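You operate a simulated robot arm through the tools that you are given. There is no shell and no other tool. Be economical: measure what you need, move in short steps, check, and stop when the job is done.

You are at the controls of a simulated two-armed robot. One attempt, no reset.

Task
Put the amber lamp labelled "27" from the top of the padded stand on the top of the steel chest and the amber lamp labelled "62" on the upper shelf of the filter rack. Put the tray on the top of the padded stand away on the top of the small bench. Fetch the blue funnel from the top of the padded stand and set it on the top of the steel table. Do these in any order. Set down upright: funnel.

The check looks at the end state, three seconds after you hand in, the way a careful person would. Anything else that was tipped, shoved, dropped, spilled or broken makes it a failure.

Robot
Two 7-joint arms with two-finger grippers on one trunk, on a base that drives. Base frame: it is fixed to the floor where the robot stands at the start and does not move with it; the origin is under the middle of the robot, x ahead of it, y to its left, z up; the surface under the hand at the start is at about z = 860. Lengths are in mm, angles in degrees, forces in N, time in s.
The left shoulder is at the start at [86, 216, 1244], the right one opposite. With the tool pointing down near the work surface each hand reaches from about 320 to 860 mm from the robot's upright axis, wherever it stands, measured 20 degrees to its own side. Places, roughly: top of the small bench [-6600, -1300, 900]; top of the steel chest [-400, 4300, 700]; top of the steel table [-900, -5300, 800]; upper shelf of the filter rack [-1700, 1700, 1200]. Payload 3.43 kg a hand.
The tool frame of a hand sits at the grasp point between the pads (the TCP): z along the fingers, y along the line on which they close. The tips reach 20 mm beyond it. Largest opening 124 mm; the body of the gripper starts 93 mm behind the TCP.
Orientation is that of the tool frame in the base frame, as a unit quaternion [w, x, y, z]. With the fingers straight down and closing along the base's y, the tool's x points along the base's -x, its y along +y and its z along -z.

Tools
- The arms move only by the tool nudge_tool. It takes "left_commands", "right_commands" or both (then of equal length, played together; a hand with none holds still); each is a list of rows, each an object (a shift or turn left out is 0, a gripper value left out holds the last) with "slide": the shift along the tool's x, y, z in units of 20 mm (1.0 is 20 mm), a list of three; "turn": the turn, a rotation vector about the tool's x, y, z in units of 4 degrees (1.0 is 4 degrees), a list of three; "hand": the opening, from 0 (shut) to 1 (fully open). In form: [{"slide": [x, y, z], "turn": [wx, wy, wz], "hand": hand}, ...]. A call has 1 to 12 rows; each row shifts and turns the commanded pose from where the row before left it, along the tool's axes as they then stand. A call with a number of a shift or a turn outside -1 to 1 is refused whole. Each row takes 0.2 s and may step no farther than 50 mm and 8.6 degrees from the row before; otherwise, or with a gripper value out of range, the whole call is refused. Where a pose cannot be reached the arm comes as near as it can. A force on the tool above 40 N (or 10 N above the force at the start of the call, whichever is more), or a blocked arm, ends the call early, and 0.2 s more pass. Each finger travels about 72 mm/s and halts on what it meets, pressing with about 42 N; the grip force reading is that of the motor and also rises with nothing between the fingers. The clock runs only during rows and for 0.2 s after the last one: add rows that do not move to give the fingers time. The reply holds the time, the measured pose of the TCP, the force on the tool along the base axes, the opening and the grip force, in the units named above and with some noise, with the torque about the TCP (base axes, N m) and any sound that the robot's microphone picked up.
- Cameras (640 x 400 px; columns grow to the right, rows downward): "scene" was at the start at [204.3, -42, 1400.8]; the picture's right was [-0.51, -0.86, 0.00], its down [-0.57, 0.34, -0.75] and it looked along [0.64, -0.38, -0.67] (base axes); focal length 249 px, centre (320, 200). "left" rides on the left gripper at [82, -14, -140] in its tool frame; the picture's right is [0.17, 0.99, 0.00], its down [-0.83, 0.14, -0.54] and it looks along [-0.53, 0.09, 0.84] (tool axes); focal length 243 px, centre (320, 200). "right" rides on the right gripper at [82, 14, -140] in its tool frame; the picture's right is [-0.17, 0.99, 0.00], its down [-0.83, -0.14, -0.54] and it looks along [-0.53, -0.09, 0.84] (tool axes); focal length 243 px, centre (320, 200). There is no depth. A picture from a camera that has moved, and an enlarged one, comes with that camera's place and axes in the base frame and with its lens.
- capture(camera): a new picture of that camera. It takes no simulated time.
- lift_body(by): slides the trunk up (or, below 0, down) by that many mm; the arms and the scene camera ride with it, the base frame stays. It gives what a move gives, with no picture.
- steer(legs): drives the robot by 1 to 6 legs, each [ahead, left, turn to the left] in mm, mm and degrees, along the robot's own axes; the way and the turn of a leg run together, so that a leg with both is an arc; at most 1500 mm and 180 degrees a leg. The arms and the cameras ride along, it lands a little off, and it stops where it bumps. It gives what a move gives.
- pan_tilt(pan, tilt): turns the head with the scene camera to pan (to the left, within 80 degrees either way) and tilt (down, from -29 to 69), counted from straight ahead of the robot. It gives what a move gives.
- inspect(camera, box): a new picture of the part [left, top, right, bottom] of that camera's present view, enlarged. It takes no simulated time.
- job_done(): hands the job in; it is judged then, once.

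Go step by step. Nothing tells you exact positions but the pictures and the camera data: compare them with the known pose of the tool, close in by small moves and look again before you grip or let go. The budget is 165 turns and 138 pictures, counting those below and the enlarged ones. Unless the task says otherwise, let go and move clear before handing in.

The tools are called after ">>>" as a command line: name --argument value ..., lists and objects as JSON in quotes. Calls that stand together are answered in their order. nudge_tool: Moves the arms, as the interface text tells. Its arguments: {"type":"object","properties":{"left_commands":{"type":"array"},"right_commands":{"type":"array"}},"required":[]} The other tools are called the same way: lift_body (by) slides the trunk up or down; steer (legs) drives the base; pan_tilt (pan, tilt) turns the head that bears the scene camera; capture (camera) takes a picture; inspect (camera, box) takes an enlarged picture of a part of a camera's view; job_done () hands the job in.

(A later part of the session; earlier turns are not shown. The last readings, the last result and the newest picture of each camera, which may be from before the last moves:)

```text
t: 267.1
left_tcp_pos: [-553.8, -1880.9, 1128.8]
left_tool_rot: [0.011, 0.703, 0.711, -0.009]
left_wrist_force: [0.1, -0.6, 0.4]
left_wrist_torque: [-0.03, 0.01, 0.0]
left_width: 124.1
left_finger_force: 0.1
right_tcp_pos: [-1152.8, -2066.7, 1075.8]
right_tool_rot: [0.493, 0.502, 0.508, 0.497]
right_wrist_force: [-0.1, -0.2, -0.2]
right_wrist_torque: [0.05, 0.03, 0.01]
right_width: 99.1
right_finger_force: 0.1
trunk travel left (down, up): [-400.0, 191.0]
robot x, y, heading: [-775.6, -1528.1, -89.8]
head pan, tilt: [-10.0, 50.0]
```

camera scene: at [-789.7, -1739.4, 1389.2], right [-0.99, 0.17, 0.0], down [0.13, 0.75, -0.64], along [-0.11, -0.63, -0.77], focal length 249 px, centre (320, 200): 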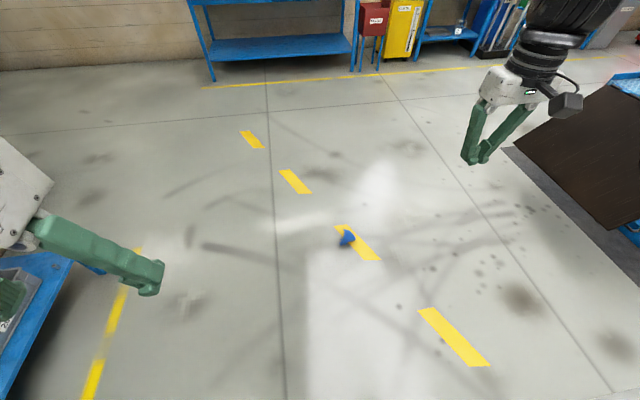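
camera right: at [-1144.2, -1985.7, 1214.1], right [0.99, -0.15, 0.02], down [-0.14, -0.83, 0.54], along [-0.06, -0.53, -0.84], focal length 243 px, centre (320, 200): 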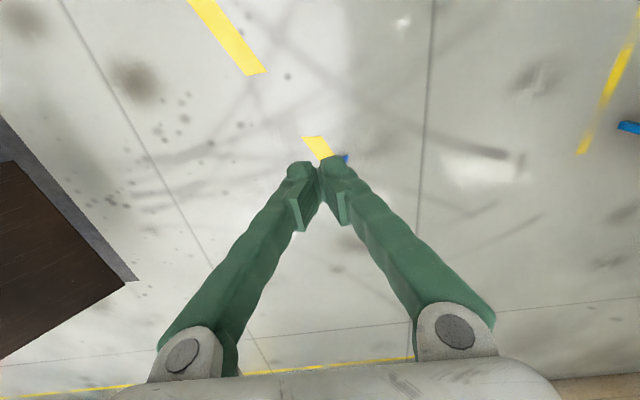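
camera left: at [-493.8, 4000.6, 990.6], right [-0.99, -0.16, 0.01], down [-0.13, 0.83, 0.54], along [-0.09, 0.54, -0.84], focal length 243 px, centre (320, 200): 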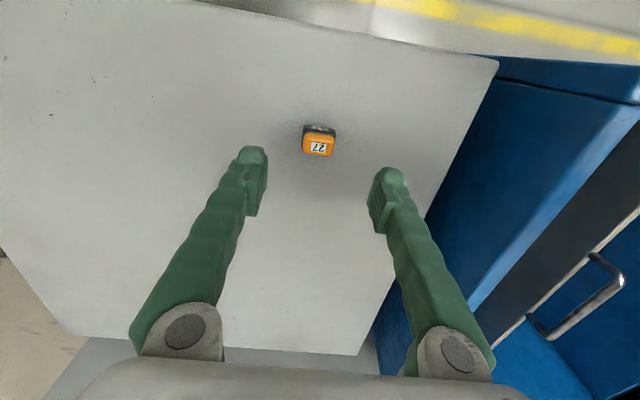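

The inward roll reaches 90° freely. I return the hand to vertical and drive around to a spot where the funnel's spout points to the robot's right.

>>> nudge_tool --right_commands '[{"turn": [1, 0, 0]}, {"turn": [1, 0, 0]}, {"turn": [1, 0, 0]}, {"turn": [1, 0, 0]}, {"turn": [1, 0, 0]}, {"turn": [1, 0, 0]}, {"turn": [1, 0, 0]}, {"turn": [1, 0, 0]}, {"turn": [1, 0, 0]}, {"turn": [1, 0, 0]}, {"turn": [1, 0, 0]}]'

>>> nudge_tool --right_commands '[{"turn": [1, 0, 0]}, {"turn": [1, 0, 0]}, {"turn": [1, 0, 0]}, {"turn": [1, 0, 0]}, {"turn": [1, 0, 0]}, {"turn": [1, 0, 0]}, {"turn": [1, 0, 0]}, {"turn": [1, 0, 0]}, {"turn": [1, 0, 0]}, {"turn": [1, 0, 0]}, {"turn": [1, 0, 0]}]'

>>> steer --legs '[[790, 110, 0], [790, 110, 0], [0, 0, -130], [349, 293, 0]]'

>>> pan_tilt --pan -40 --tilt 60

>>> capture --camera "scene"

>>> capture --camera "right"

```text
t: 269.6
left_tcp_pos: [-553.0, -1880.7, 1126.5]
left_tool_rot: [0.011, 0.702, 0.712, -0.009]
left_wrist_force: [0.6, 0.6, 0.0]
left_wrist_torque: [-0.04, -0.01, -0.01]
left_width: 124.0
left_finger_force: 0.0
right_tcp_pos: [-1152.9, -2067.7, 1073.4]
right_tool_rot: [0.271, 0.649, 0.656, 0.274]
right_wrist_force: [-1.0, 0.4, -0.8]
right_wrist_torque: [0.01, 0.03, 0.01]
right_width: 99.4
right_finger_force: 0.1
trunk travel left (down, up): [-400.0, 191.0]
robot x, y, heading: [-775.5, -1531.2, -89.3]
head pan, tilt: [-10.0, 50.0]
```

```text
t: 271.9
left_tcp_pos: [-551.1, -1880.7, 1127.5]
left_tool_rot: [0.012, 0.703, 0.711, -0.009]
left_wrist_force: [-0.2, 0.2, 0.5]
left_wrist_torque: [0.01, 0.02, 0.0]
left_width: 124.0
left_finger_force: 0.1
right_tcp_pos: [-1152.4, -2068.3, 1074.1]
right_tool_rot: [0.009, 0.702, 0.712, 0.007]
right_wrist_force: [0.6, -0.7, 0.3]
right_wrist_torque: [0.0, 0.01, -0.06]
right_width: 99.0
right_finger_force: 0.1
trunk travel left (down, up): [-400.0, 191.0]
robot x, y, heading: [-778.1, -1533.2, -89.8]
head pan, tilt: [-10.0, 50.0]
```

```text
t: 293.1
left_tcp_pos: [-1413.0, -3070.7, 1128.7]
left_tool_rot: [-0.003, 0.952, -0.306, -0.015]
left_wrist_force: [0.4, 0.6, 0.9]
left_wrist_torque: [-0.03, 0.01, 0.0]
left_width: 124.2
left_finger_force: 0.1
right_tcp_pos: [-1206.7, -2476.7, 1073.5]
right_tool_rot: [0.011, 0.951, -0.307, -0.004]
right_wrist_force: [-0.3, -0.1, 0.8]
right_wrist_torque: [0.01, 0.0, 0.0]
right_width: 99.1
right_finger_force: 0.1
trunk travel left (down, up): [-400.0, 191.0]
robot x, y, heading: [-1000.1, -3099.3, 143.6]
head pan, tilt: [-10.0, 50.0]
```

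```text
t: 294.0
left_tcp_pos: [-1413.1, -3072.5, 1128.5]
left_tool_rot: [-0.003, 0.952, -0.307, -0.015]
left_wrist_force: [0.6, -0.5, 0.2]
left_wrist_torque: [0.02, -0.02, 0.0]
left_width: 124.3
left_finger_force: 0.1
right_tcp_pos: [-1206.5, -2477.0, 1073.2]
right_tool_rot: [0.012, 0.951, -0.308, -0.005]
right_wrist_force: [0.1, 0.6, 0.2]
right_wrist_torque: [0.0, -0.02, 0.0]
right_width: 99.4
right_finger_force: 0.0
trunk travel left (down, up): [-400.0, 191.0]
robot x, y, heading: [-998.4, -3100.7, 143.8]
head pan, tilt: [-40.0, 60.0]
```

```text
61 pictures are left
camera scene: at [-1123.0, -2955.1, 1376.6], right [0.97, 0.24, 0.0], down [0.21, -0.84, -0.5], along [-0.12, 0.49, -0.87], focal length 249 px, centre (320, 200)
```

scene: 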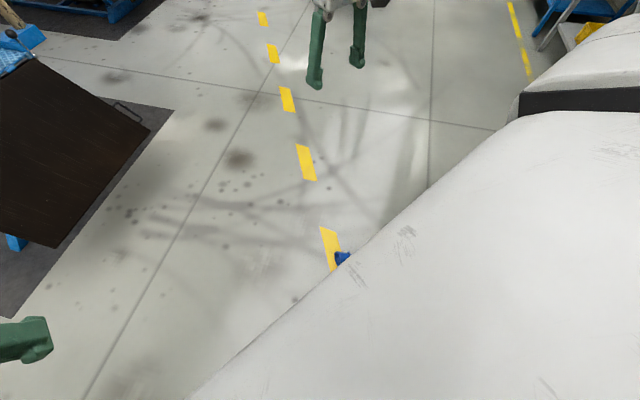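

```text
60 pictures are left
camera right: at [-1145.4, -2532.9, 1214.1], right [-0.71, -0.7, 0.02], down [-0.58, 0.61, 0.54], along [-0.39, 0.37, -0.84], focal length 243 px, centre (320, 200)
```

right: 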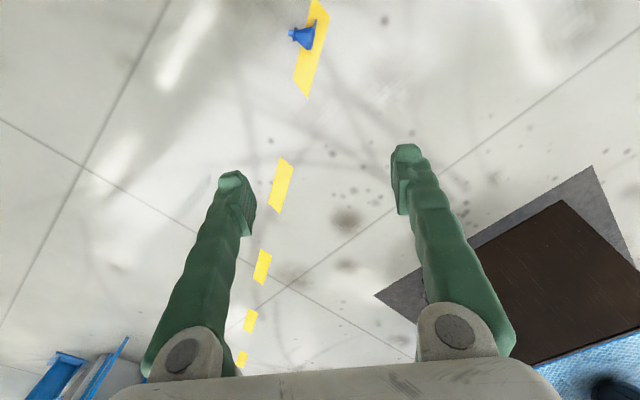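

The funnel's spout indeed points to the robot's right. I zoom in and then move the base back so the right hand is over it.

>>> steer --legs '[[-118, -26, 0]]'

>>> lift_body --by -400

>>> capture --camera "right"

>>> inspect --camera "right" --box '[280, 120, 360, 170]'

```text
t: 295.4
left_tcp_pos: [-1305.0, -3118.9, 1127.0]
left_tool_rot: [-0.003, 0.952, -0.306, -0.014]
left_wrist_force: [0.5, -0.3, 0.2]
left_wrist_torque: [-0.02, 0.02, 0.01]
left_width: 124.1
left_finger_force: 0.0
right_tcp_pos: [-1100.4, -2523.1, 1072.0]
right_tool_rot: [0.01, 0.951, -0.308, -0.004]
right_wrist_force: [-0.5, 0.2, 0.2]
right_wrist_torque: [-0.03, -0.02, 0.02]
right_width: 99.0
right_finger_force: 0.1
trunk travel left (down, up): [-400.0, 191.0]
robot x, y, heading: [-891.9, -3146.5, 144.1]
head pan, tilt: [-40.0, 60.0]
```

```text
t: 299.2
left_tcp_pos: [-1343.9, -3089.4, 666.6]
left_tool_rot: [0.042, 0.944, -0.303, 0.119]
left_wrist_force: [0.2, 0.7, -0.3]
left_wrist_torque: [-0.01, 0.03, 0.03]
left_width: 124.0
left_finger_force: 0.1
right_tcp_pos: [-1097.6, -2523.6, 673.5]
right_tool_rot: [0.012, 0.952, -0.307, -0.004]
right_wrist_force: [-0.1, 0.2, 0.3]
right_wrist_torque: [0.03, -0.01, -0.02]
right_width: 99.2
right_finger_force: 0.1
trunk travel left (down, up): [0.0, 591.0]
robot x, y, heading: [-887.9, -3145.5, 143.9]
head pan, tilt: [-40.0, 60.0]
```

```text
59 pictures are left
camera right: at [-1037.1, -2580.2, 813.9], right [-0.71, -0.7, 0.02], down [-0.58, 0.61, 0.54], along [-0.39, 0.37, -0.84], focal length 243 px, centre (320, 200)
```

right: 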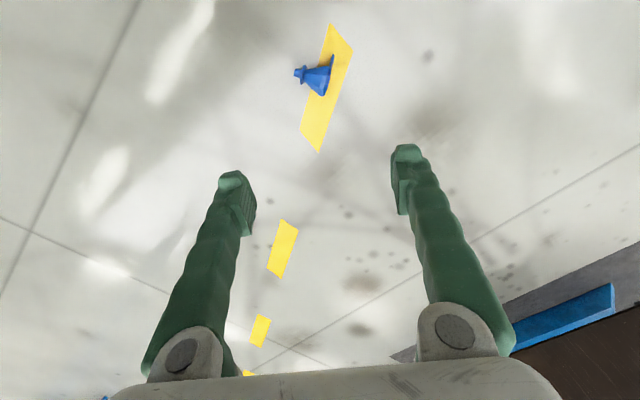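

```text
8.00 times, centred on (320, 145) of right
camera zoom: at [-1037.1, -2580.2, 813.9], right [-0.71, -0.7, 0.02], down [-0.58, 0.61, 0.54], along [-0.39, 0.37, -0.84], focal length 1941 px, centre (320, 640)
```

zoom: 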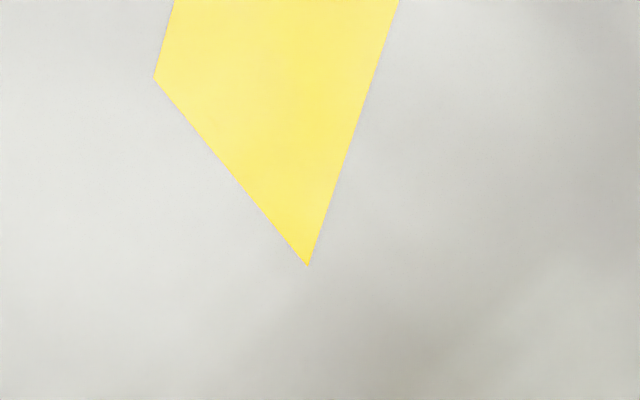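

>>> inspect --camera "right" --box '[284, 55, 348, 95]'

>>> nudge_tool --right_commands '[{"slide": [0, 0, 1]}, {"slide": [0, 0, 1]}, {"slide": [0, 0, 1]}, {"slide": [0, 0, 1]}, {"slide": [0, 0, 1]}, {"slide": [0, 0, 1]}, {"slide": [0, 0, 1]}, {"slide": [0, 0, 1]}, {"slide": [0, 0, 1]}, {"slide": [0, 0, 1]}, {"slide": [0, 0, 1]}, {"slide": [0, 0, 1]}]'

```text
10.00 times, centred on (316, 75) of right
camera zoom: at [-1037.1, -2580.2, 813.9], right [-0.71, -0.7, 0.02], down [-0.58, 0.61, 0.54], along [-0.39, 0.37, -0.84], focal length 2426 px, centre (360, 1450)
```

zoom: 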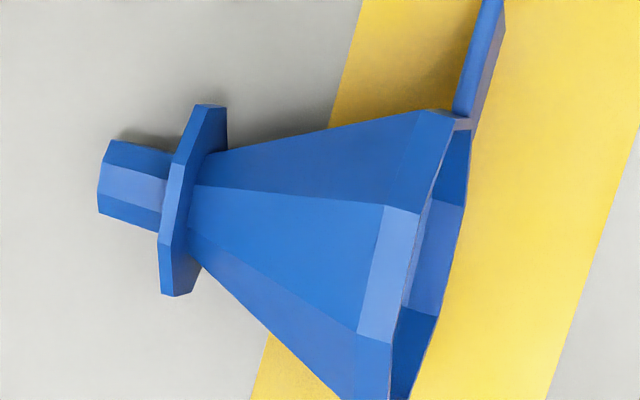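

```text
t: 301.8
left_tcp_pos: [-1344.6, -3089.2, 667.2]
left_tool_rot: [0.042, 0.944, -0.304, 0.119]
left_wrist_force: [0.1, 0.1, -1.0]
left_wrist_torque: [-0.01, -0.03, -0.01]
left_width: 123.8
left_finger_force: 0.0
right_tcp_pos: [-1101.8, -2528.5, 434.1]
right_tool_rot: [0.012, 0.952, -0.307, -0.004]
right_wrist_force: [0.5, -0.7, -0.6]
right_wrist_torque: [-0.03, 0.0, -0.01]
right_width: 99.5
right_finger_force: 0.1
trunk travel left (down, up): [0.0, 591.0]
robot x, y, heading: [-892.7, -3145.1, 143.8]
head pan, tilt: [-40.0, 60.0]
```

The handle points back toward the robot with its thin side along the funnel axis, ideal for a flat pinch. I keep descending.

>>> nudge_tool --right_commands '[{"slide": [0, 0, 1]}, {"slide": [0, 0, 1]}, {"slide": [0, 0, 1]}, {"slide": [0, 0, 1]}, {"slide": [0, 0, 1]}, {"slide": [0, 0, 1]}, {"slide": [0, 0, 1]}, {"slide": [0, 0, 1]}, {"slide": [0, 0, 1]}, {"slide": [0, 0, 1]}, {"slide": [0, 0, 1]}, {"slide": [0, 0, 1]}]'

>>> capture --camera "right"

```text
t: 304.4
left_tcp_pos: [-1343.7, -3089.2, 668.3]
left_tool_rot: [0.042, 0.944, -0.303, 0.119]
left_wrist_force: [0.6, 0.4, -1.0]
left_wrist_torque: [-0.01, 0.0, -0.02]
left_width: 123.8
left_finger_force: 0.1
right_tcp_pos: [-1105.2, -2531.0, 192.9]
right_tool_rot: [0.011, 0.952, -0.307, -0.004]
right_wrist_force: [1.0, -0.7, 0.6]
right_wrist_torque: [0.0, 0.01, -0.01]
right_width: 99.1
right_finger_force: 0.0
trunk travel left (down, up): [0.0, 591.0]
robot x, y, heading: [-889.1, -3140.6, 143.7]
head pan, tilt: [-40.0, 60.0]
```

```text
56 pictures are left
camera right: at [-1045.0, -2588.1, 333.3], right [-0.71, -0.7, 0.02], down [-0.58, 0.61, 0.54], along [-0.39, 0.37, -0.84], focal length 243 px, centre (320, 200)
```

right: 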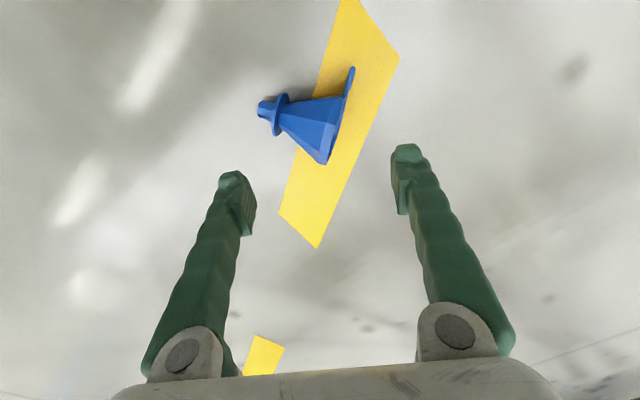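

The arm reaches well. The handle is around (-1098,-2591); I shift over it and yaw about 18° to match the funnel's axis.

>>> nudge_tool --right_commands '[{"slide": [0.68, 0.74, 0], "hand": 0.5}, {"slide": [0.68, 0.74, 0], "hand": 0.5}, {"slide": [0.68, 0.74, 0]}, {"turn": [0, 0, 0.9]}, {"turn": [0, 0, 0.9]}, {"turn": [0, 0, 0.9]}, {"turn": [0, 0, 0.9]}, {"turn": [0, 0, 0.9]}, {"slide": [0, 0, 1]}, {"slide": [0, 0, 1]}]'

>>> capture --camera "right"

>>> inspect --camera "right" --box '[240, 120, 400, 220]'

```text
t: 306.6
left_tcp_pos: [-1344.1, -3087.6, 666.7]
left_tool_rot: [0.042, 0.944, -0.303, 0.12]
left_wrist_force: [0.5, 0.0, 0.6]
left_wrist_torque: [-0.01, -0.01, 0.02]
left_width: 123.8
left_finger_force: 0.1
right_tcp_pos: [-1098.5, -2592.8, 154.8]
right_tool_rot: [0.012, 0.892, -0.452, -0.002]
right_wrist_force: [-0.1, 0.8, 0.2]
right_wrist_torque: [-0.01, -0.01, 0.03]
right_width: 62.0
right_finger_force: 0.1
trunk travel left (down, up): [0.0, 591.0]
robot x, y, heading: [-890.2, -3148.4, 144.0]
head pan, tilt: [-40.0, 60.0]
```

```text
55 pictures are left
camera right: at [-1058.8, -2664.5, 296.2], right [-0.89, -0.45, 0.02], down [-0.37, 0.76, 0.53], along [-0.25, 0.47, -0.85], focal length 243 px, centre (320, 200)
```

right: 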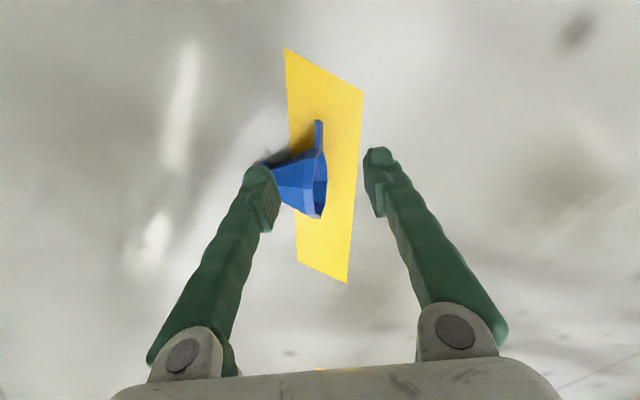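

```text
4.00 times, centred on (320, 170) of right
camera zoom: at [-1058.8, -2664.5, 296.2], right [-0.89, -0.45, 0.02], down [-0.37, 0.76, 0.53], along [-0.25, 0.47, -0.85], focal length 970 px, centre (320, 320)
```

zoom: 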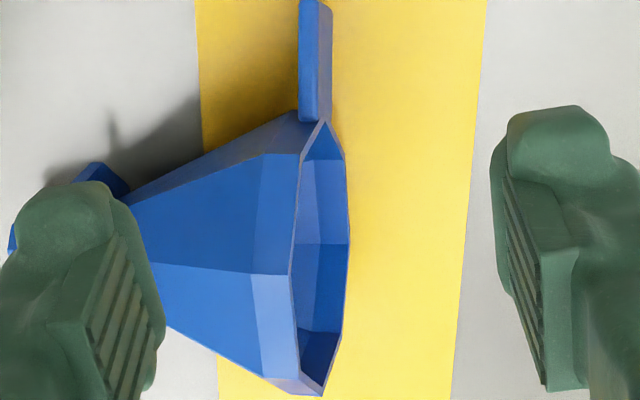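

Well aligned on the handle. I descend to about z 42 and close on it.

>>> nudge_tool --right_commands '[{"slide": [0.1, 0, 1]}, {"slide": [0.05, 0, 1]}, {"slide": [0, 0, 1]}, {"slide": [0, 0, 1]}, {"slide": [0, 0, 0.8]}, {}]'

>>> inspect --camera "right" --box '[220, 110, 420, 235]'

```text
t: 308.0
left_tcp_pos: [-1343.4, -3088.7, 666.7]
left_tool_rot: [0.042, 0.944, -0.303, 0.119]
left_wrist_force: [0.5, -0.2, -0.2]
left_wrist_torque: [0.0, -0.01, 0.01]
left_width: 123.8
left_finger_force: 0.0
right_tcp_pos: [-1075.0, -2575.3, 120.8]
right_tool_rot: [0.011, 0.892, -0.452, -0.002]
right_wrist_force: [0.3, 0.5, 0.2]
right_wrist_torque: [-0.03, 0.0, 0.0]
right_width: 61.9
right_finger_force: 0.1
right hand out of reach, approached as far as the arm can: row 2, 3, 4, 5
trunk travel left (down, up): [0.0, 591.0]
robot x, y, heading: [-891.2, -3145.7, 144.2]
head pan, tilt: [-40.0, 60.0]
```

```text
3.20 times, centred on (320, 172) of right
camera zoom: at [-1035.3, -2646.0, 261.9], right [-0.89, -0.45, 0.02], down [-0.37, 0.76, 0.53], along [-0.25, 0.47, -0.85], focal length 776 px, centre (320, 288)
```

zoom: 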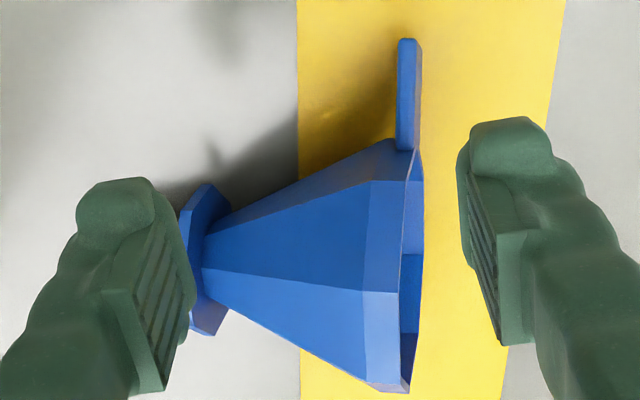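

The arm runs out of vertical reach at this distance, so I retract the hand 130 mm toward the robot and drive the base forward to compensate.

>>> nudge_tool --right_commands '[{"slide": [0, 0, -1]}, {"slide": [0.9, -0.2, -0.5]}, {"slide": [0.9, -0.2, 0]}, {"slide": [0.9, -0.2, 0]}, {"slide": [0.9, -0.2, 0]}, {"slide": [0.9, -0.2, 0]}, {"slide": [0.9, -0.2, 0]}, {"slide": [0.9, -0.2, 0]}, {}]'

>>> capture --camera "right"

```text
t: 310.0
left_tcp_pos: [-1344.5, -3089.1, 667.0]
left_tool_rot: [0.041, 0.944, -0.304, 0.119]
left_wrist_force: [-0.1, -0.4, -0.3]
left_wrist_torque: [0.02, 0.0, -0.03]
left_width: 124.0
left_finger_force: 0.0
right_tcp_pos: [-978.3, -2660.3, 152.3]
right_tool_rot: [0.011, 0.892, -0.452, -0.002]
right_wrist_force: [-0.1, -0.4, 0.0]
right_wrist_torque: [0.03, 0.0, 0.0]
right_width: 62.2
right_finger_force: 0.1
trunk travel left (down, up): [0.0, 591.0]
robot x, y, heading: [-890.0, -3144.8, 144.0]
head pan, tilt: [-40.0, 60.0]
```

```text
52 pictures are left
camera right: at [-938.1, -2731.9, 292.7], right [-0.89, -0.45, 0.02], down [-0.37, 0.76, 0.53], along [-0.25, 0.47, -0.85], focal length 243 px, centre (320, 200)
```

right: 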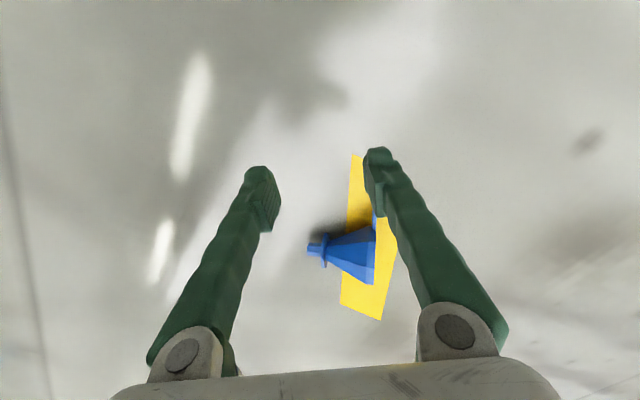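

>>> steer --legs '[[134, 17, 0]]'

>>> capture --camera "right"

```text
t: 311.5
left_tcp_pos: [-1465.5, -3023.8, 668.2]
left_tool_rot: [0.042, 0.945, -0.303, 0.119]
left_wrist_force: [-0.1, 0.1, -0.2]
left_wrist_torque: [0.02, 0.02, 0.0]
left_width: 124.0
left_finger_force: 0.0
right_tcp_pos: [-1099.4, -2593.6, 152.0]
right_tool_rot: [0.012, 0.893, -0.451, -0.002]
right_wrist_force: [0.2, 0.2, -0.4]
right_wrist_torque: [0.02, 0.01, 0.04]
right_width: 61.7
right_finger_force: 0.1
trunk travel left (down, up): [0.0, 591.0]
robot x, y, heading: [-1013.7, -3080.7, 144.0]
head pan, tilt: [-40.0, 60.0]
```

```text
51 pictures are left
camera right: at [-1060.1, -2665.1, 292.6], right [-0.89, -0.45, 0.02], down [-0.37, 0.76, 0.53], along [-0.26, 0.46, -0.85], focal length 243 px, centre (320, 200)
```

right: 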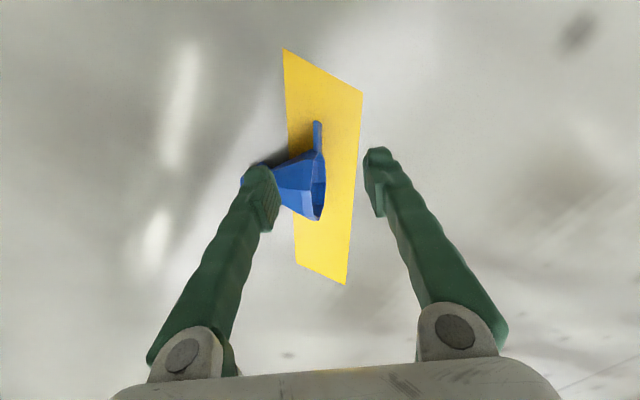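

The funnel handle is again centred beneath the fingers. I descend in steps.

>>> nudge_tool --right_commands '[{"slide": [0.1, 0.05, 1]}, {"slide": [0.05, 0, 1]}, {"slide": [0, 0, 1]}, {"slide": [0, 0, 1]}, {"slide": [0, 0, 1]}, {"slide": [0, 0, 0.5]}, {}]'

>>> capture --camera "right"

>>> inspect --camera "right" --box '[240, 130, 400, 230]'

```text
t: 313.1
left_tcp_pos: [-1464.6, -3024.3, 667.0]
left_tool_rot: [0.042, 0.945, -0.303, 0.119]
left_wrist_force: [0.0, -0.8, 0.2]
left_wrist_torque: [0.02, 0.01, -0.05]
left_width: 124.1
left_finger_force: 0.1
right_tcp_pos: [-1098.6, -2556.8, 122.6]
right_tool_rot: [0.012, 0.892, -0.451, -0.002]
right_wrist_force: [0.1, 0.5, -0.3]
right_wrist_torque: [0.02, -0.02, -0.04]
right_width: 61.9
right_finger_force: 0.0
right hand out of reach, approached as far as the arm can: row 1, 2, 3, 4, 5, 6
trunk travel left (down, up): [0.0, 591.0]
robot x, y, heading: [-1011.2, -3077.5, 144.0]
head pan, tilt: [-40.0, 60.0]
```

```text
50 pictures are left
camera right: at [-1058.0, -2628.6, 263.1], right [-0.89, -0.45, 0.02], down [-0.37, 0.76, 0.53], along [-0.26, 0.46, -0.85], focal length 243 px, centre (320, 200)
```

right: 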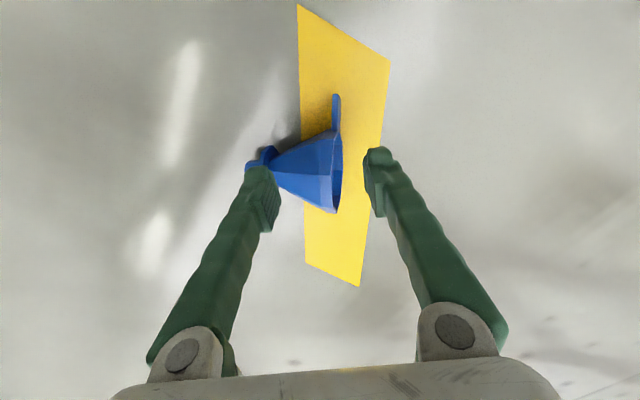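

```text
4.00 times, centred on (320, 180) of right
camera zoom: at [-1058.0, -2628.6, 263.1], right [-0.89, -0.45, 0.02], down [-0.37, 0.76, 0.53], along [-0.26, 0.46, -0.85], focal length 970 px, centre (320, 280)
```

zoom: 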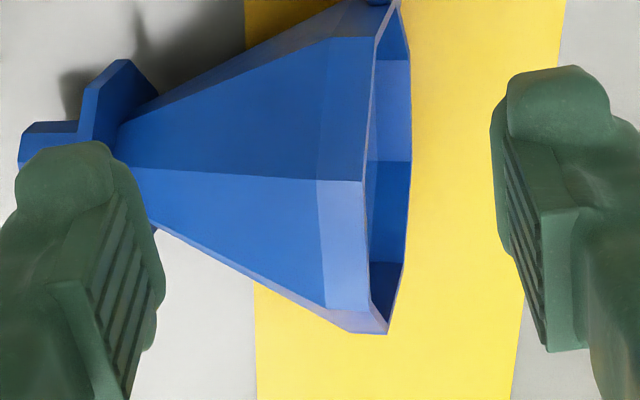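

It still drifts outward when low, so I test whether the hand goes lower when farther out to the right.

>>> nudge_tool --right_commands '[{"slide": [0, 0, -1]}, {"slide": [0.3, 0, -1]}, {"slide": [-0.3, -0.95, 0]}, {"slide": [-0.3, -0.95, 0]}, {"slide": [-0.3, -0.95, 0]}, {"slide": [-0.3, -0.95, 0]}, {"slide": [-0.3, -0.95, 0]}, {"slide": [-0.3, -0.95, 0]}, {"slide": [-0.3, -0.95, 0]}]'

>>> nudge_tool --right_commands '[{"slide": [0, 0, 1]}, {"slide": [0, 0, 1]}, {"slide": [0, 0, 1]}, {"slide": [0, 0, 1]}, {"slide": [0, 0, 1]}, {"slide": [0, 0, 1]}]'

>>> pan_tilt --pan -70 --tilt 45

>>> capture --camera "scene"

```text
t: 315.1
left_tcp_pos: [-1465.6, -3023.3, 667.2]
left_tool_rot: [0.041, 0.945, -0.302, 0.119]
left_wrist_force: [0.5, -0.4, 0.4]
left_wrist_torque: [0.01, 0.02, -0.03]
left_width: 124.0
left_finger_force: 0.0
right_tcp_pos: [-1012.5, -2450.1, 160.1]
right_tool_rot: [0.012, 0.892, -0.451, -0.002]
right_wrist_force: [-0.1, 0.6, 0.7]
right_wrist_torque: [0.0, 0.01, 0.0]
right_width: 62.2
right_finger_force: 0.1
trunk travel left (down, up): [0.0, 591.0]
robot x, y, heading: [-1011.1, -3078.1, 144.2]
head pan, tilt: [-40.0, 60.0]
```

```text
t: 316.5
left_tcp_pos: [-1465.3, -3025.0, 666.3]
left_tool_rot: [0.042, 0.945, -0.302, 0.12]
left_wrist_force: [-0.3, 0.2, -0.6]
left_wrist_torque: [0.02, 0.03, 0.0]
left_width: 124.0
left_finger_force: 0.1
right_tcp_pos: [-1021.4, -2449.9, 102.0]
right_tool_rot: [0.012, 0.892, -0.451, -0.002]
right_wrist_force: [-0.7, -0.3, -0.5]
right_wrist_torque: [0.04, 0.02, 0.01]
right_width: 62.2
right_finger_force: 0.0
right hand out of reach, approached as far as the arm can: row 3, 4, 5, 6
trunk travel left (down, up): [0.0, 591.0]
robot x, y, heading: [-1009.5, -3077.2, 144.1]
head pan, tilt: [-40.0, 60.0]
```

```text
t: 317.4
left_tcp_pos: [-1465.0, -3024.0, 667.0]
left_tool_rot: [0.042, 0.945, -0.302, 0.119]
left_wrist_force: [1.1, -0.9, -0.3]
left_wrist_torque: [-0.03, -0.03, -0.01]
left_width: 123.9
left_finger_force: 0.1
right_tcp_pos: [-1021.4, -2451.1, 102.1]
right_tool_rot: [0.012, 0.893, -0.45, -0.001]
right_wrist_force: [-0.1, 0.2, 0.2]
right_wrist_torque: [0.0, -0.03, 0.01]
right_width: 62.2
right_finger_force: 0.0
trunk travel left (down, up): [0.0, 591.0]
robot x, y, heading: [-1010.6, -3077.9, 144.1]
head pan, tilt: [-70.0, 45.0]
```

```text
48 pictures are left
camera scene: at [-1194.1, -2851.7, 986.7], right [0.96, -0.27, 0.0], down [-0.19, -0.68, -0.71], along [0.19, 0.68, -0.71], focal length 249 px, centre (320, 200)
```

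scene: 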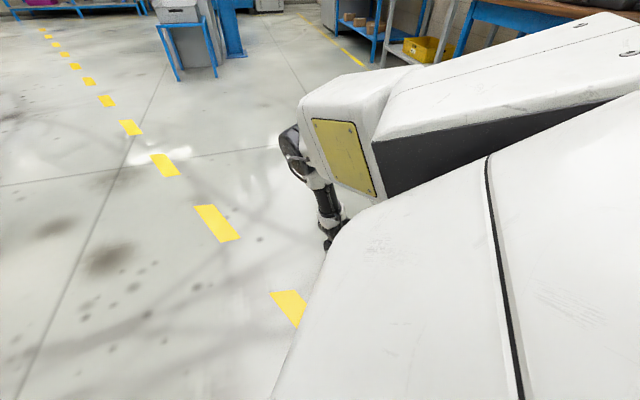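

The arm is near full stretch there. I bring the hand closer to the robot (forward 260, right 420) and test the depth at that free spot.

>>> nudge_tool --right_commands '[{"slide": [0, 0, -1]}, {"slide": [0, 0, -1]}, {"slide": [0, 0, -1]}, {"slide": [0.97, 0.3, 0]}, {"slide": [0.97, 0.3, 0]}, {"slide": [0.97, 0.3, 0]}, {"slide": [0.97, 0.3, 0]}, {"slide": [0.97, 0.3, 0]}, {"slide": [0.97, 0.3, 0]}, {"slide": [0.97, 0.3, 0]}]'

>>> nudge_tool --right_commands '[{"slide": [0, 0, 1]}, {"slide": [0, 0, 1]}, {"slide": [0, 0, 1]}, {"slide": [0, 0, 1]}, {"slide": [0, 0, 1]}, {"slide": [0, 0, 0.8]}, {}]'

>>> capture --camera "right"

```text
t: 319.6
left_tcp_pos: [-1466.4, -3024.3, 667.2]
left_tool_rot: [0.041, 0.945, -0.303, 0.12]
left_wrist_force: [-0.2, -0.1, 0.1]
left_wrist_torque: [0.02, -0.04, 0.01]
left_width: 124.0
left_finger_force: 0.1
right_tcp_pos: [-973.6, -2582.1, 164.8]
right_tool_rot: [0.011, 0.893, -0.451, -0.002]
right_wrist_force: [0.1, -0.3, -0.3]
right_wrist_torque: [-0.02, 0.01, 0.03]
right_width: 61.9
right_finger_force: 0.0
trunk travel left (down, up): [0.0, 591.0]
robot x, y, heading: [-1013.8, -3077.2, 144.1]
head pan, tilt: [-70.0, 45.0]
```

```text
t: 321.2
left_tcp_pos: [-1465.6, -3023.0, 667.7]
left_tool_rot: [0.041, 0.945, -0.303, 0.119]
left_wrist_force: [-0.1, 0.2, -0.3]
left_wrist_torque: [0.0, -0.02, -0.01]
left_width: 124.2
left_finger_force: 0.1
right_tcp_pos: [-1007.4, -2546.1, 131.0]
right_tool_rot: [0.012, 0.893, -0.45, -0.002]
right_wrist_force: [-0.9, 0.1, 0.2]
right_wrist_torque: [0.0, -0.01, 0.02]
right_width: 62.2
right_finger_force: 0.1
right hand out of reach, approached as far as the arm can: row 1, 2, 3, 4, 5, 6
trunk travel left (down, up): [0.0, 591.0]
robot x, y, heading: [-1010.8, -3079.4, 144.0]
head pan, tilt: [-70.0, 45.0]
```

```text
47 pictures are left
camera right: at [-967.8, -2617.6, 272.0], right [-0.89, -0.45, 0.02], down [-0.37, 0.76, 0.53], along [-0.26, 0.47, -0.85], focal length 243 px, centre (320, 200)
```

right: 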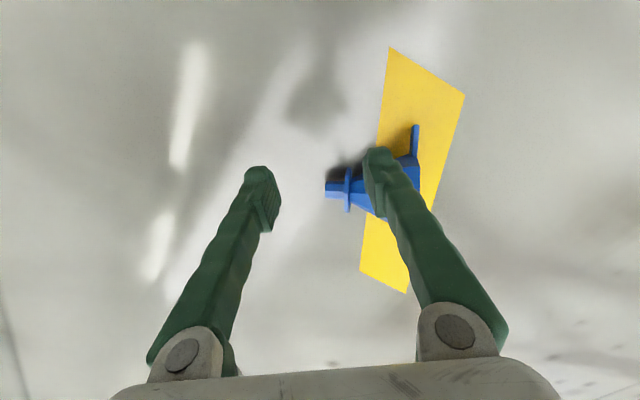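

Lowering with a vertical tool is blocked, but with the forearm hanging I can probably pitch the fingers forward, which lowers the reach while keeping the pinch aligned with the handle. I raise a bit and pitch 40°.

>>> nudge_tool --right_commands '[{"slide": [0, 0, -1]}, {"slide": [0, 0, -1]}, {"turn": [0, -1, 0]}, {"turn": [0, -1, 0]}, {"turn": [0, -1, 0]}, {"turn": [0, -1, 0]}, {"turn": [0, -1, 0]}, {"turn": [0, -1, 0]}, {"turn": [0, -1, 0]}, {"turn": [0, -1, 0]}, {"turn": [0, -1, 0]}, {"turn": [0, -1, 0]}]'

>>> capture --camera "right"

```text
t: 323.8
left_tcp_pos: [-1464.6, -3023.1, 667.3]
left_tool_rot: [0.041, 0.945, -0.303, 0.119]
left_wrist_force: [0.2, 0.5, -0.2]
left_wrist_torque: [0.0, -0.02, -0.05]
left_width: 124.1
left_finger_force: 0.0
right_tcp_pos: [-1089.2, -2454.7, 238.5]
right_tool_rot: [-0.128, 0.849, -0.433, -0.274]
right_wrist_force: [0.2, -1.2, -0.4]
right_wrist_torque: [0.05, 0.0, -0.05]
right_width: 61.9
right_finger_force: 0.1
right hand out of reach, approached as far as the arm can: row 6, 7, 8, 9, 10, 11, 12
trunk travel left (down, up): [0.0, 591.0]
robot x, y, heading: [-1009.0, -3077.6, 144.3]
head pan, tilt: [-70.0, 45.0]
```

```text
46 pictures are left
camera right: at [-1010.9, -2581.6, 306.4], right [-0.87, -0.47, 0.12], down [-0.09, 0.39, 0.92], along [-0.48, 0.79, -0.38], focal length 243 px, centre (320, 200)
```

right: 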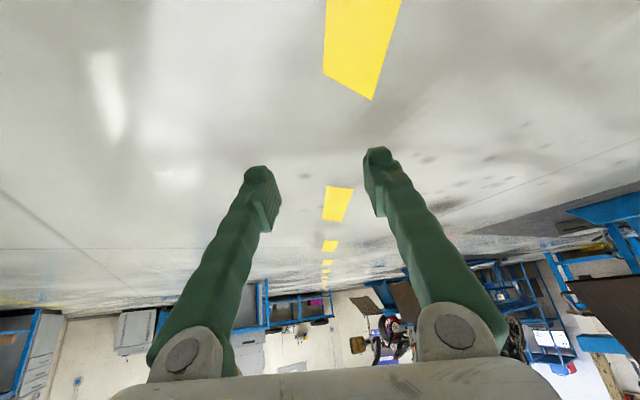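

Pitching raises the fingertips rather than lowering them, so a vertical tool is best. I test how low the left arm can reach, since its posture differs.

>>> nudge_tool --left_commands '[{"slide": [0, 1, 0], "turn": [0, -0.9, 0]}, {"slide": [0, 1, 0], "turn": [0, -0.9, 0]}, {"slide": [0, 1, 0], "turn": [0, -0.9, 0]}, {"slide": [0, 1, 0], "turn": [0, -0.9, 0]}, {"slide": [0, 1, 1]}, {"slide": [0, 0.5, 1]}, {"slide": [0, 0, 1]}, {"slide": [0, 0, 1]}, {"slide": [0, 0, 1]}, {"slide": [0, 0, 1]}, {"slide": [0, 0, 1]}, {"slide": [0, 0, 1]}]' --right_commands '[{"turn": [0, 0.9, 0]}, {"turn": [0, 0.9, 0]}, {"turn": [0, 0.9, 0]}, {"turn": [0, 0.9, 0]}, {"turn": [0, 0.9, 0]}, {"turn": [0, 0.9, 0]}, {"turn": [0, 0.9, 0]}, {"turn": [0, 0.9, 0]}, {"turn": [0, 0.9, 0]}, {"turn": [0, 0.7, 0]}, {}, {}]'

>>> nudge_tool --left_commands '[{"slide": [0, 0, 1]}, {"slide": [0, 0, 1]}, {"slide": [0, 0, 1]}, {"slide": [0, 0, 1]}, {"slide": [0, 0, 1]}, {"slide": [0, 0, 1]}, {"slide": [0, 0, 1]}, {"slide": [0, 0, 1]}, {"slide": [0, 0, 1]}, {"slide": [0, 0, 1]}, {"slide": [0, 0, 1]}, {"slide": [0, 0, 1]}]'

>>> nudge_tool --left_commands '[{"slide": [0, 0, 1]}, {"slide": [0, 0, 1]}, {"slide": [0, 0, 1]}, {"slide": [0, 0, 1]}, {"slide": [0, 0, 1]}, {"slide": [0, 0, 1]}, {"slide": [0, 0, 1]}, {"slide": [0, 0, 1]}]'

```text
t: 326.4
left_tcp_pos: [-1552.5, -3026.6, 544.3]
left_tool_rot: [0.004, 0.953, -0.302, -0.002]
left_wrist_force: [-0.3, -0.4, -1.0]
left_wrist_torque: [-0.04, 0.03, 0.01]
left_width: 124.2
left_finger_force: 0.2
left hand out of reach, approached as far as the arm can: row 1, 2, 3, 4, 5, 6, 11, 12
right_tcp_pos: [-1088.2, -2455.0, 238.0]
right_tool_rot: [0.01, 0.892, -0.451, -0.004]
right_wrist_force: [0.3, 0.5, 0.2]
right_wrist_torque: [0.01, -0.02, 0.02]
right_width: 61.9
right_finger_force: 0.1
trunk travel left (down, up): [0.0, 591.0]
robot x, y, heading: [-1010.2, -3079.3, 144.4]
head pan, tilt: [-70.0, 45.0]
```

```text
t: 329.0
left_tcp_pos: [-1552.5, -3025.7, 545.2]
left_tool_rot: [0.004, 0.953, -0.302, -0.001]
left_wrist_force: [0.0, 0.0, 0.6]
left_wrist_torque: [-0.01, 0.0, -0.03]
left_width: 124.0
left_finger_force: 0.1
left hand out of reach, approached as far as the arm can: row 1, 2, 3, 4, 5, 6, 7, 8, 9, 10, 11, 12
right_tcp_pos: [-1088.6, -2454.5, 237.3]
right_tool_rot: [0.011, 0.892, -0.452, -0.004]
right_wrist_force: [0.7, 0.3, -0.6]
right_wrist_torque: [-0.01, -0.02, -0.01]
right_width: 62.1
right_finger_force: 0.0
trunk travel left (down, up): [0.0, 591.0]
robot x, y, heading: [-1008.4, -3082.4, 143.9]
head pan, tilt: [-70.0, 45.0]
```

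```text
t: 330.8
left_tcp_pos: [-1551.4, -3026.4, 544.1]
left_tool_rot: [0.004, 0.953, -0.303, -0.001]
left_wrist_force: [-0.1, -0.3, 0.2]
left_wrist_torque: [-0.01, 0.04, 0.01]
left_width: 124.2
left_finger_force: 0.0
left hand out of reach, approached as far as the arm can: row 1, 2, 3, 4, 5, 6, 7, 8
right_tcp_pos: [-1089.3, -2455.7, 238.6]
right_tool_rot: [0.009, 0.892, -0.452, -0.004]
right_wrist_force: [0.0, 0.5, 0.0]
right_wrist_torque: [-0.02, -0.01, 0.03]
right_width: 62.0
right_finger_force: 0.1
trunk travel left (down, up): [0.0, 591.0]
robot x, y, heading: [-1011.8, -3078.8, 144.2]
head pan, tilt: [-70.0, 45.0]
```

The left arm is worse. I probe the right arm's lowest reach farther forward, over free floor.

>>> nudge_tool --right_commands '[{"slide": [-0.95, 0.3, 0]}, {"slide": [-0.95, 0.3, 0]}, {"slide": [-0.95, 0.3, 0]}, {"slide": [-0.95, 0.3, 0]}, {"slide": [-0.95, 0.3, 0.5]}, {"slide": [0, 0, 1]}, {"slide": [0, 0, 1]}, {"slide": [0, 0, 1]}, {"slide": [0, 0, 1]}, {"slide": [0, 0, 1]}, {"slide": [0, 0, 1]}, {"slide": [0, 0, 1]}]'

>>> nudge_tool --right_commands '[{"slide": [0, 0, 1]}, {"slide": [0, 0, 1]}, {"slide": [0, 0, 0.5]}]'

```text
t: 333.4
left_tcp_pos: [-1552.3, -3026.0, 544.7]
left_tool_rot: [0.004, 0.953, -0.302, -0.001]
left_wrist_force: [-0.2, -0.6, 0.0]
left_wrist_torque: [-0.01, 0.04, -0.04]
left_width: 123.8
left_finger_force: 0.0
right_tcp_pos: [-1169.6, -2397.2, 97.3]
right_tool_rot: [0.01, 0.892, -0.451, -0.005]
right_wrist_force: [0.3, 0.0, 0.1]
right_wrist_torque: [0.01, 0.01, 0.02]
right_width: 61.8
right_finger_force: 0.1
right hand out of reach, approached as far as the arm can: row 12
trunk travel left (down, up): [0.0, 591.0]
robot x, y, heading: [-1014.0, -3084.7, 143.9]
head pan, tilt: [-70.0, 45.0]
```

```text
t: 334.2
left_tcp_pos: [-1552.6, -3026.2, 544.2]
left_tool_rot: [0.004, 0.953, -0.303, -0.001]
left_wrist_force: [0.2, -0.5, 0.8]
left_wrist_torque: [0.01, 0.03, 0.0]
left_width: 123.9
left_finger_force: 0.0
right_tcp_pos: [-1163.4, -2400.2, 97.0]
right_tool_rot: [0.009, 0.892, -0.451, -0.004]
right_wrist_force: [-0.4, 0.5, -0.1]
right_wrist_torque: [0.01, 0.01, 0.03]
right_width: 61.9
right_finger_force: 0.0
right hand out of reach, approached as far as the arm can: row 1, 2, 3
trunk travel left (down, up): [0.0, 591.0]
robot x, y, heading: [-1011.1, -3077.3, 144.2]
head pan, tilt: [-70.0, 45.0]
```

At full stretch it reaches 97, so a slightly retracted position should go lower. I retract 80 mm at this height and go down.

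>>> nudge_tool --right_commands '[{"slide": [0.95, -0.3, 0]}, {"slide": [0.95, -0.3, 0]}, {"slide": [0.95, -0.3, 0]}, {"slide": [0.95, -0.3, 0]}, {"slide": [0, 0, 1]}, {"slide": [0, 0, 1]}, {"slide": [0, 0, 0.8]}, {}]'

```text
t: 336.0
left_tcp_pos: [-1552.0, -3026.7, 544.7]
left_tool_rot: [0.004, 0.953, -0.303, -0.001]
left_wrist_force: [0.0, -0.6, -0.8]
left_wrist_torque: [0.01, -0.02, 0.0]
left_width: 123.7
left_finger_force: 0.0
right_tcp_pos: [-1098.8, -2443.8, 91.3]
right_tool_rot: [0.01, 0.892, -0.452, -0.004]
right_wrist_force: [0.7, -0.1, -0.1]
right_wrist_torque: [-0.01, -0.01, -0.03]
right_width: 61.8
right_finger_force: 0.0
right hand out of reach, approached as far as the arm can: row 5, 6, 7
trunk travel left (down, up): [0.0, 591.0]
robot x, y, heading: [-1012.6, -3079.8, 144.1]
head pan, tilt: [-70.0, 45.0]
```

The low limit is about 91 here. I test whether a small outward roll relaxes the limit and allows going lower.

>>> nudge_tool --right_commands '[{"turn": [1, 0, 0]}, {"turn": [1, 0, 0]}, {"turn": [1, 0, 0]}, {"turn": [1, 0, 0]}, {"slide": [0, 0, 1]}, {"slide": [0, 0, 1]}, {"slide": [0, 0, 1]}, {}]'

>>> nudge_tool --right_commands '[{"turn": [-1, 0, 0]}, {"turn": [-1, 0, 0]}, {"turn": [-1, 0, 0]}, {"turn": [-1, 0, 0]}, {"turn": [0, -1, 0]}, {"turn": [0, -1, 0]}, {"turn": [0, -1, 0]}, {"turn": [0, -1, 0]}, {"slide": [0, 0, 1]}, {"slide": [0, 0, 1]}, {}]'

```text
t: 337.8
left_tcp_pos: [-1552.4, -3025.8, 544.6]
left_tool_rot: [0.004, 0.953, -0.302, -0.001]
left_wrist_force: [0.3, 0.4, 1.1]
left_wrist_torque: [0.03, -0.03, 0.0]
left_width: 124.0
left_finger_force: 0.1
right_tcp_pos: [-1072.9, -2419.3, 109.8]
right_tool_rot: [-0.114, 0.885, -0.448, 0.058]
right_wrist_force: [0.0, -0.1, -0.3]
right_wrist_torque: [-0.05, 0.03, -0.04]
right_width: 62.0
right_finger_force: 0.0
right hand out of reach, approached as far as the arm can: row 2, 3, 4, 5, 6, 7
trunk travel left (down, up): [0.0, 591.0]
robot x, y, heading: [-1007.7, -3075.3, 144.0]
head pan, tilt: [-70.0, 45.0]
```

```text
t: 340.2
left_tcp_pos: [-1552.2, -3026.0, 543.3]
left_tool_rot: [0.005, 0.953, -0.303, -0.002]
left_wrist_force: [0.0, -0.2, 0.1]
left_wrist_torque: [0.01, 0.0, 0.02]
left_width: 124.4
left_finger_force: 0.1
right_tcp_pos: [-1088.3, -2405.5, 109.9]
right_tool_rot: [-0.053, 0.883, -0.449, -0.127]
right_wrist_force: [-0.5, -0.2, -0.3]
right_wrist_torque: [0.02, 0.0, -0.02]
right_width: 62.0
right_finger_force: 0.0
right hand out of reach, approached as far as the arm can: row 8, 9, 10
trunk travel left (down, up): [0.0, 591.0]
robot x, y, heading: [-1012.2, -3079.2, 144.2]
head pan, tilt: [-70.0, 45.0]
```

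The limit is a wrist limit toward outward pointing; rolling inward should relax it, and the funnel's axis itself slopes that way by about 11°. I undo the pitch, roll 20° inward and go down.

>>> nudge_tool --right_commands '[{"turn": [0, 1, 0]}, {"turn": [0, 1, 0]}, {"turn": [0, 1, 0]}, {"turn": [0, 1, 0]}, {"turn": [-1, 0, 0]}, {"turn": [-1, 0, 0]}, {"turn": [-1, 0, 0]}, {"turn": [-1, 0, 0]}, {"turn": [-1, 0, 0]}, {}]'

>>> nudge_tool --right_commands '[{"slide": [0, -0.34, 0.94]}, {"slide": [0, -0.34, 0.94]}, {"slide": [0, -0.34, 0.94]}, {"slide": [0, -0.17, 0.47]}, {}]'

```text
t: 342.4
left_tcp_pos: [-1551.5, -3025.7, 544.1]
left_tool_rot: [0.004, 0.953, -0.302, -0.002]
left_wrist_force: [0.3, 0.3, -1.0]
left_wrist_torque: [0.05, 0.01, 0.0]
left_width: 124.1
left_finger_force: 0.1
right_tcp_pos: [-1088.8, -2406.7, 108.6]
right_tool_rot: [0.103, 0.886, -0.449, -0.051]
right_wrist_force: [0.1, -0.5, 0.2]
right_wrist_torque: [-0.02, -0.01, 0.03]
right_width: 62.1
right_finger_force: 0.1
right hand out of reach, approached as far as the arm can: row 8, 9
trunk travel left (down, up): [0.0, 591.0]
robot x, y, heading: [-1010.2, -3077.0, 144.2]
head pan, tilt: [-70.0, 45.0]
```

```text
t: 343.6
left_tcp_pos: [-1553.3, -3026.2, 544.6]
left_tool_rot: [0.004, 0.953, -0.301, -0.001]
left_wrist_force: [-0.9, -0.1, 0.0]
left_wrist_torque: [-0.02, -0.01, 0.0]
left_width: 124.1
left_finger_force: 0.0
right_tcp_pos: [-1088.5, -2407.0, 108.7]
right_tool_rot: [0.103, 0.886, -0.449, -0.051]
right_wrist_force: [-0.5, 0.6, 0.1]
right_wrist_torque: [0.02, 0.0, 0.02]
right_width: 62.0
right_finger_force: 0.0
right hand out of reach, approached as far as the arm can: row 1, 2, 3, 4
trunk travel left (down, up): [0.0, 591.0]
robot x, y, heading: [-1011.9, -3078.2, 144.0]
head pan, tilt: [-70.0, 45.0]
```

The arm was simply at full stretch there. With the inward roll the spot right above the funnel should work, so I raise and move back over the handle.

>>> nudge_tool --right_commands '[{"slide": [0, 0.22, -0.97]}, {"slide": [0, 0.22, -0.97]}, {"slide": [0, 0.22, -0.97]}, {"slide": [0, 0.1, -0.5]}, {"slide": [0.91, 0.73, 0.17]}, {"slide": [0.91, 0.73, 0.17]}, {"slide": [0.91, 0.73, 0.17]}, {"slide": [0.91, 0.73, 0.17]}, {"slide": [0.91, 0.73, 0.17]}, {"slide": [0.91, 0.73, 0.17]}, {"slide": [0.91, 0.73, 0.17]}, {"slide": [0.91, 0.73, 0.17]}]'

>>> nudge_tool --right_commands '[{"turn": [-1, 0, 0]}, {"turn": [-0.5, 0, 0]}, {}]'

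>>> capture --camera "right"

```text
t: 346.2
left_tcp_pos: [-1551.9, -3026.1, 544.5]
left_tool_rot: [0.005, 0.953, -0.302, -0.001]
left_wrist_force: [-0.7, -0.6, 0.0]
left_wrist_torque: [0.02, -0.01, 0.0]
left_width: 123.9
left_finger_force: 0.1
right_tcp_pos: [-1097.1, -2593.1, 177.7]
right_tool_rot: [0.103, 0.886, -0.45, -0.051]
right_wrist_force: [0.1, 0.6, 0.1]
right_wrist_torque: [0.01, 0.0, 0.0]
right_width: 61.8
right_finger_force: 0.0
trunk travel left (down, up): [0.0, 591.0]
robot x, y, heading: [-1010.6, -3081.1, 144.0]
head pan, tilt: [-70.0, 45.0]
```

```text
t: 347.0
left_tcp_pos: [-1553.6, -3025.5, 544.7]
left_tool_rot: [0.004, 0.953, -0.302, -0.001]
left_wrist_force: [0.0, -0.2, 0.3]
left_wrist_torque: [0.0, -0.01, 0.0]
left_width: 124.0
left_finger_force: 0.1
right_tcp_pos: [-1097.3, -2591.9, 179.4]
right_tool_rot: [0.148, 0.88, -0.445, -0.076]
right_wrist_force: [0.1, -0.3, 0.5]
right_wrist_torque: [0.0, 0.01, 0.02]
right_width: 61.6
right_finger_force: 0.0
trunk travel left (down, up): [0.0, 591.0]
robot x, y, heading: [-1012.2, -3078.2, 144.2]
head pan, tilt: [-70.0, 45.0]
```

```text
45 pictures are left
camera right: at [-1022.4, -2639.3, 315.8], right [-0.85, -0.42, 0.32], down [-0.24, 0.85, 0.46], along [-0.47, 0.31, -0.83], focal length 243 px, centre (320, 200)
```

right: 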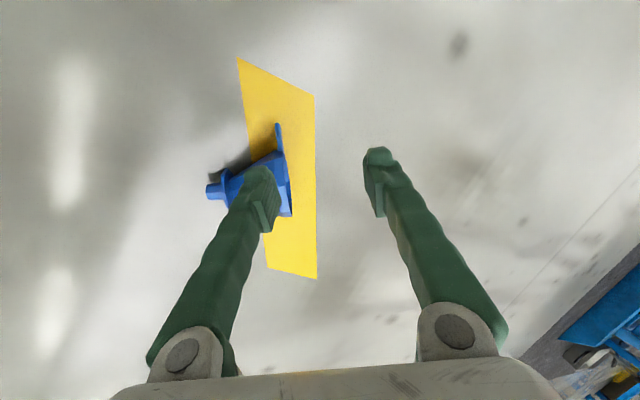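

Positioned over the handle at 19° roll. Now straight down.

>>> nudge_tool --right_commands '[{"slide": [0, -0.33, 0.945]}, {"slide": [0, -0.33, 0.945]}, {"slide": [0, -0.33, 0.945]}, {"slide": [0, -0.33, 0.945]}, {"slide": [0, -0.33, 0.945]}, {"slide": [0, -0.33, 0.945]}, {}]'

>>> capture --camera "right"

```text
t: 348.6
left_tcp_pos: [-1551.8, -3025.4, 545.5]
left_tool_rot: [0.004, 0.953, -0.302, -0.002]
left_wrist_force: [1.4, -0.3, 0.1]
left_wrist_torque: [0.0, 0.01, -0.01]
left_width: 123.9
left_finger_force: 0.1
right_tcp_pos: [-1110.6, -2577.4, 136.6]
right_tool_rot: [0.149, 0.88, -0.445, -0.075]
right_wrist_force: [0.1, -0.4, -0.8]
right_wrist_torque: [0.02, -0.01, -0.04]
right_width: 62.1
right_finger_force: 0.0
right hand out of reach, approached as far as the arm can: row 2, 3, 4, 5, 6
trunk travel left (down, up): [0.0, 591.0]
robot x, y, heading: [-1010.0, -3076.2, 143.9]
head pan, tilt: [-70.0, 45.0]
```

```text
44 pictures are left
camera right: at [-1035.8, -2623.5, 273.4], right [-0.85, -0.42, 0.32], down [-0.24, 0.85, 0.46], along [-0.47, 0.31, -0.83], focal length 243 px, centre (320, 200)
```

right: 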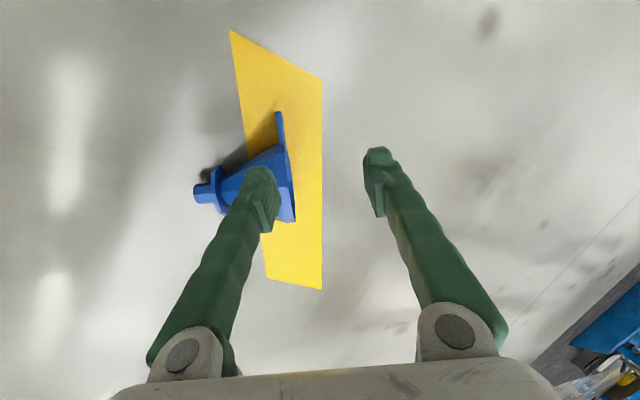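

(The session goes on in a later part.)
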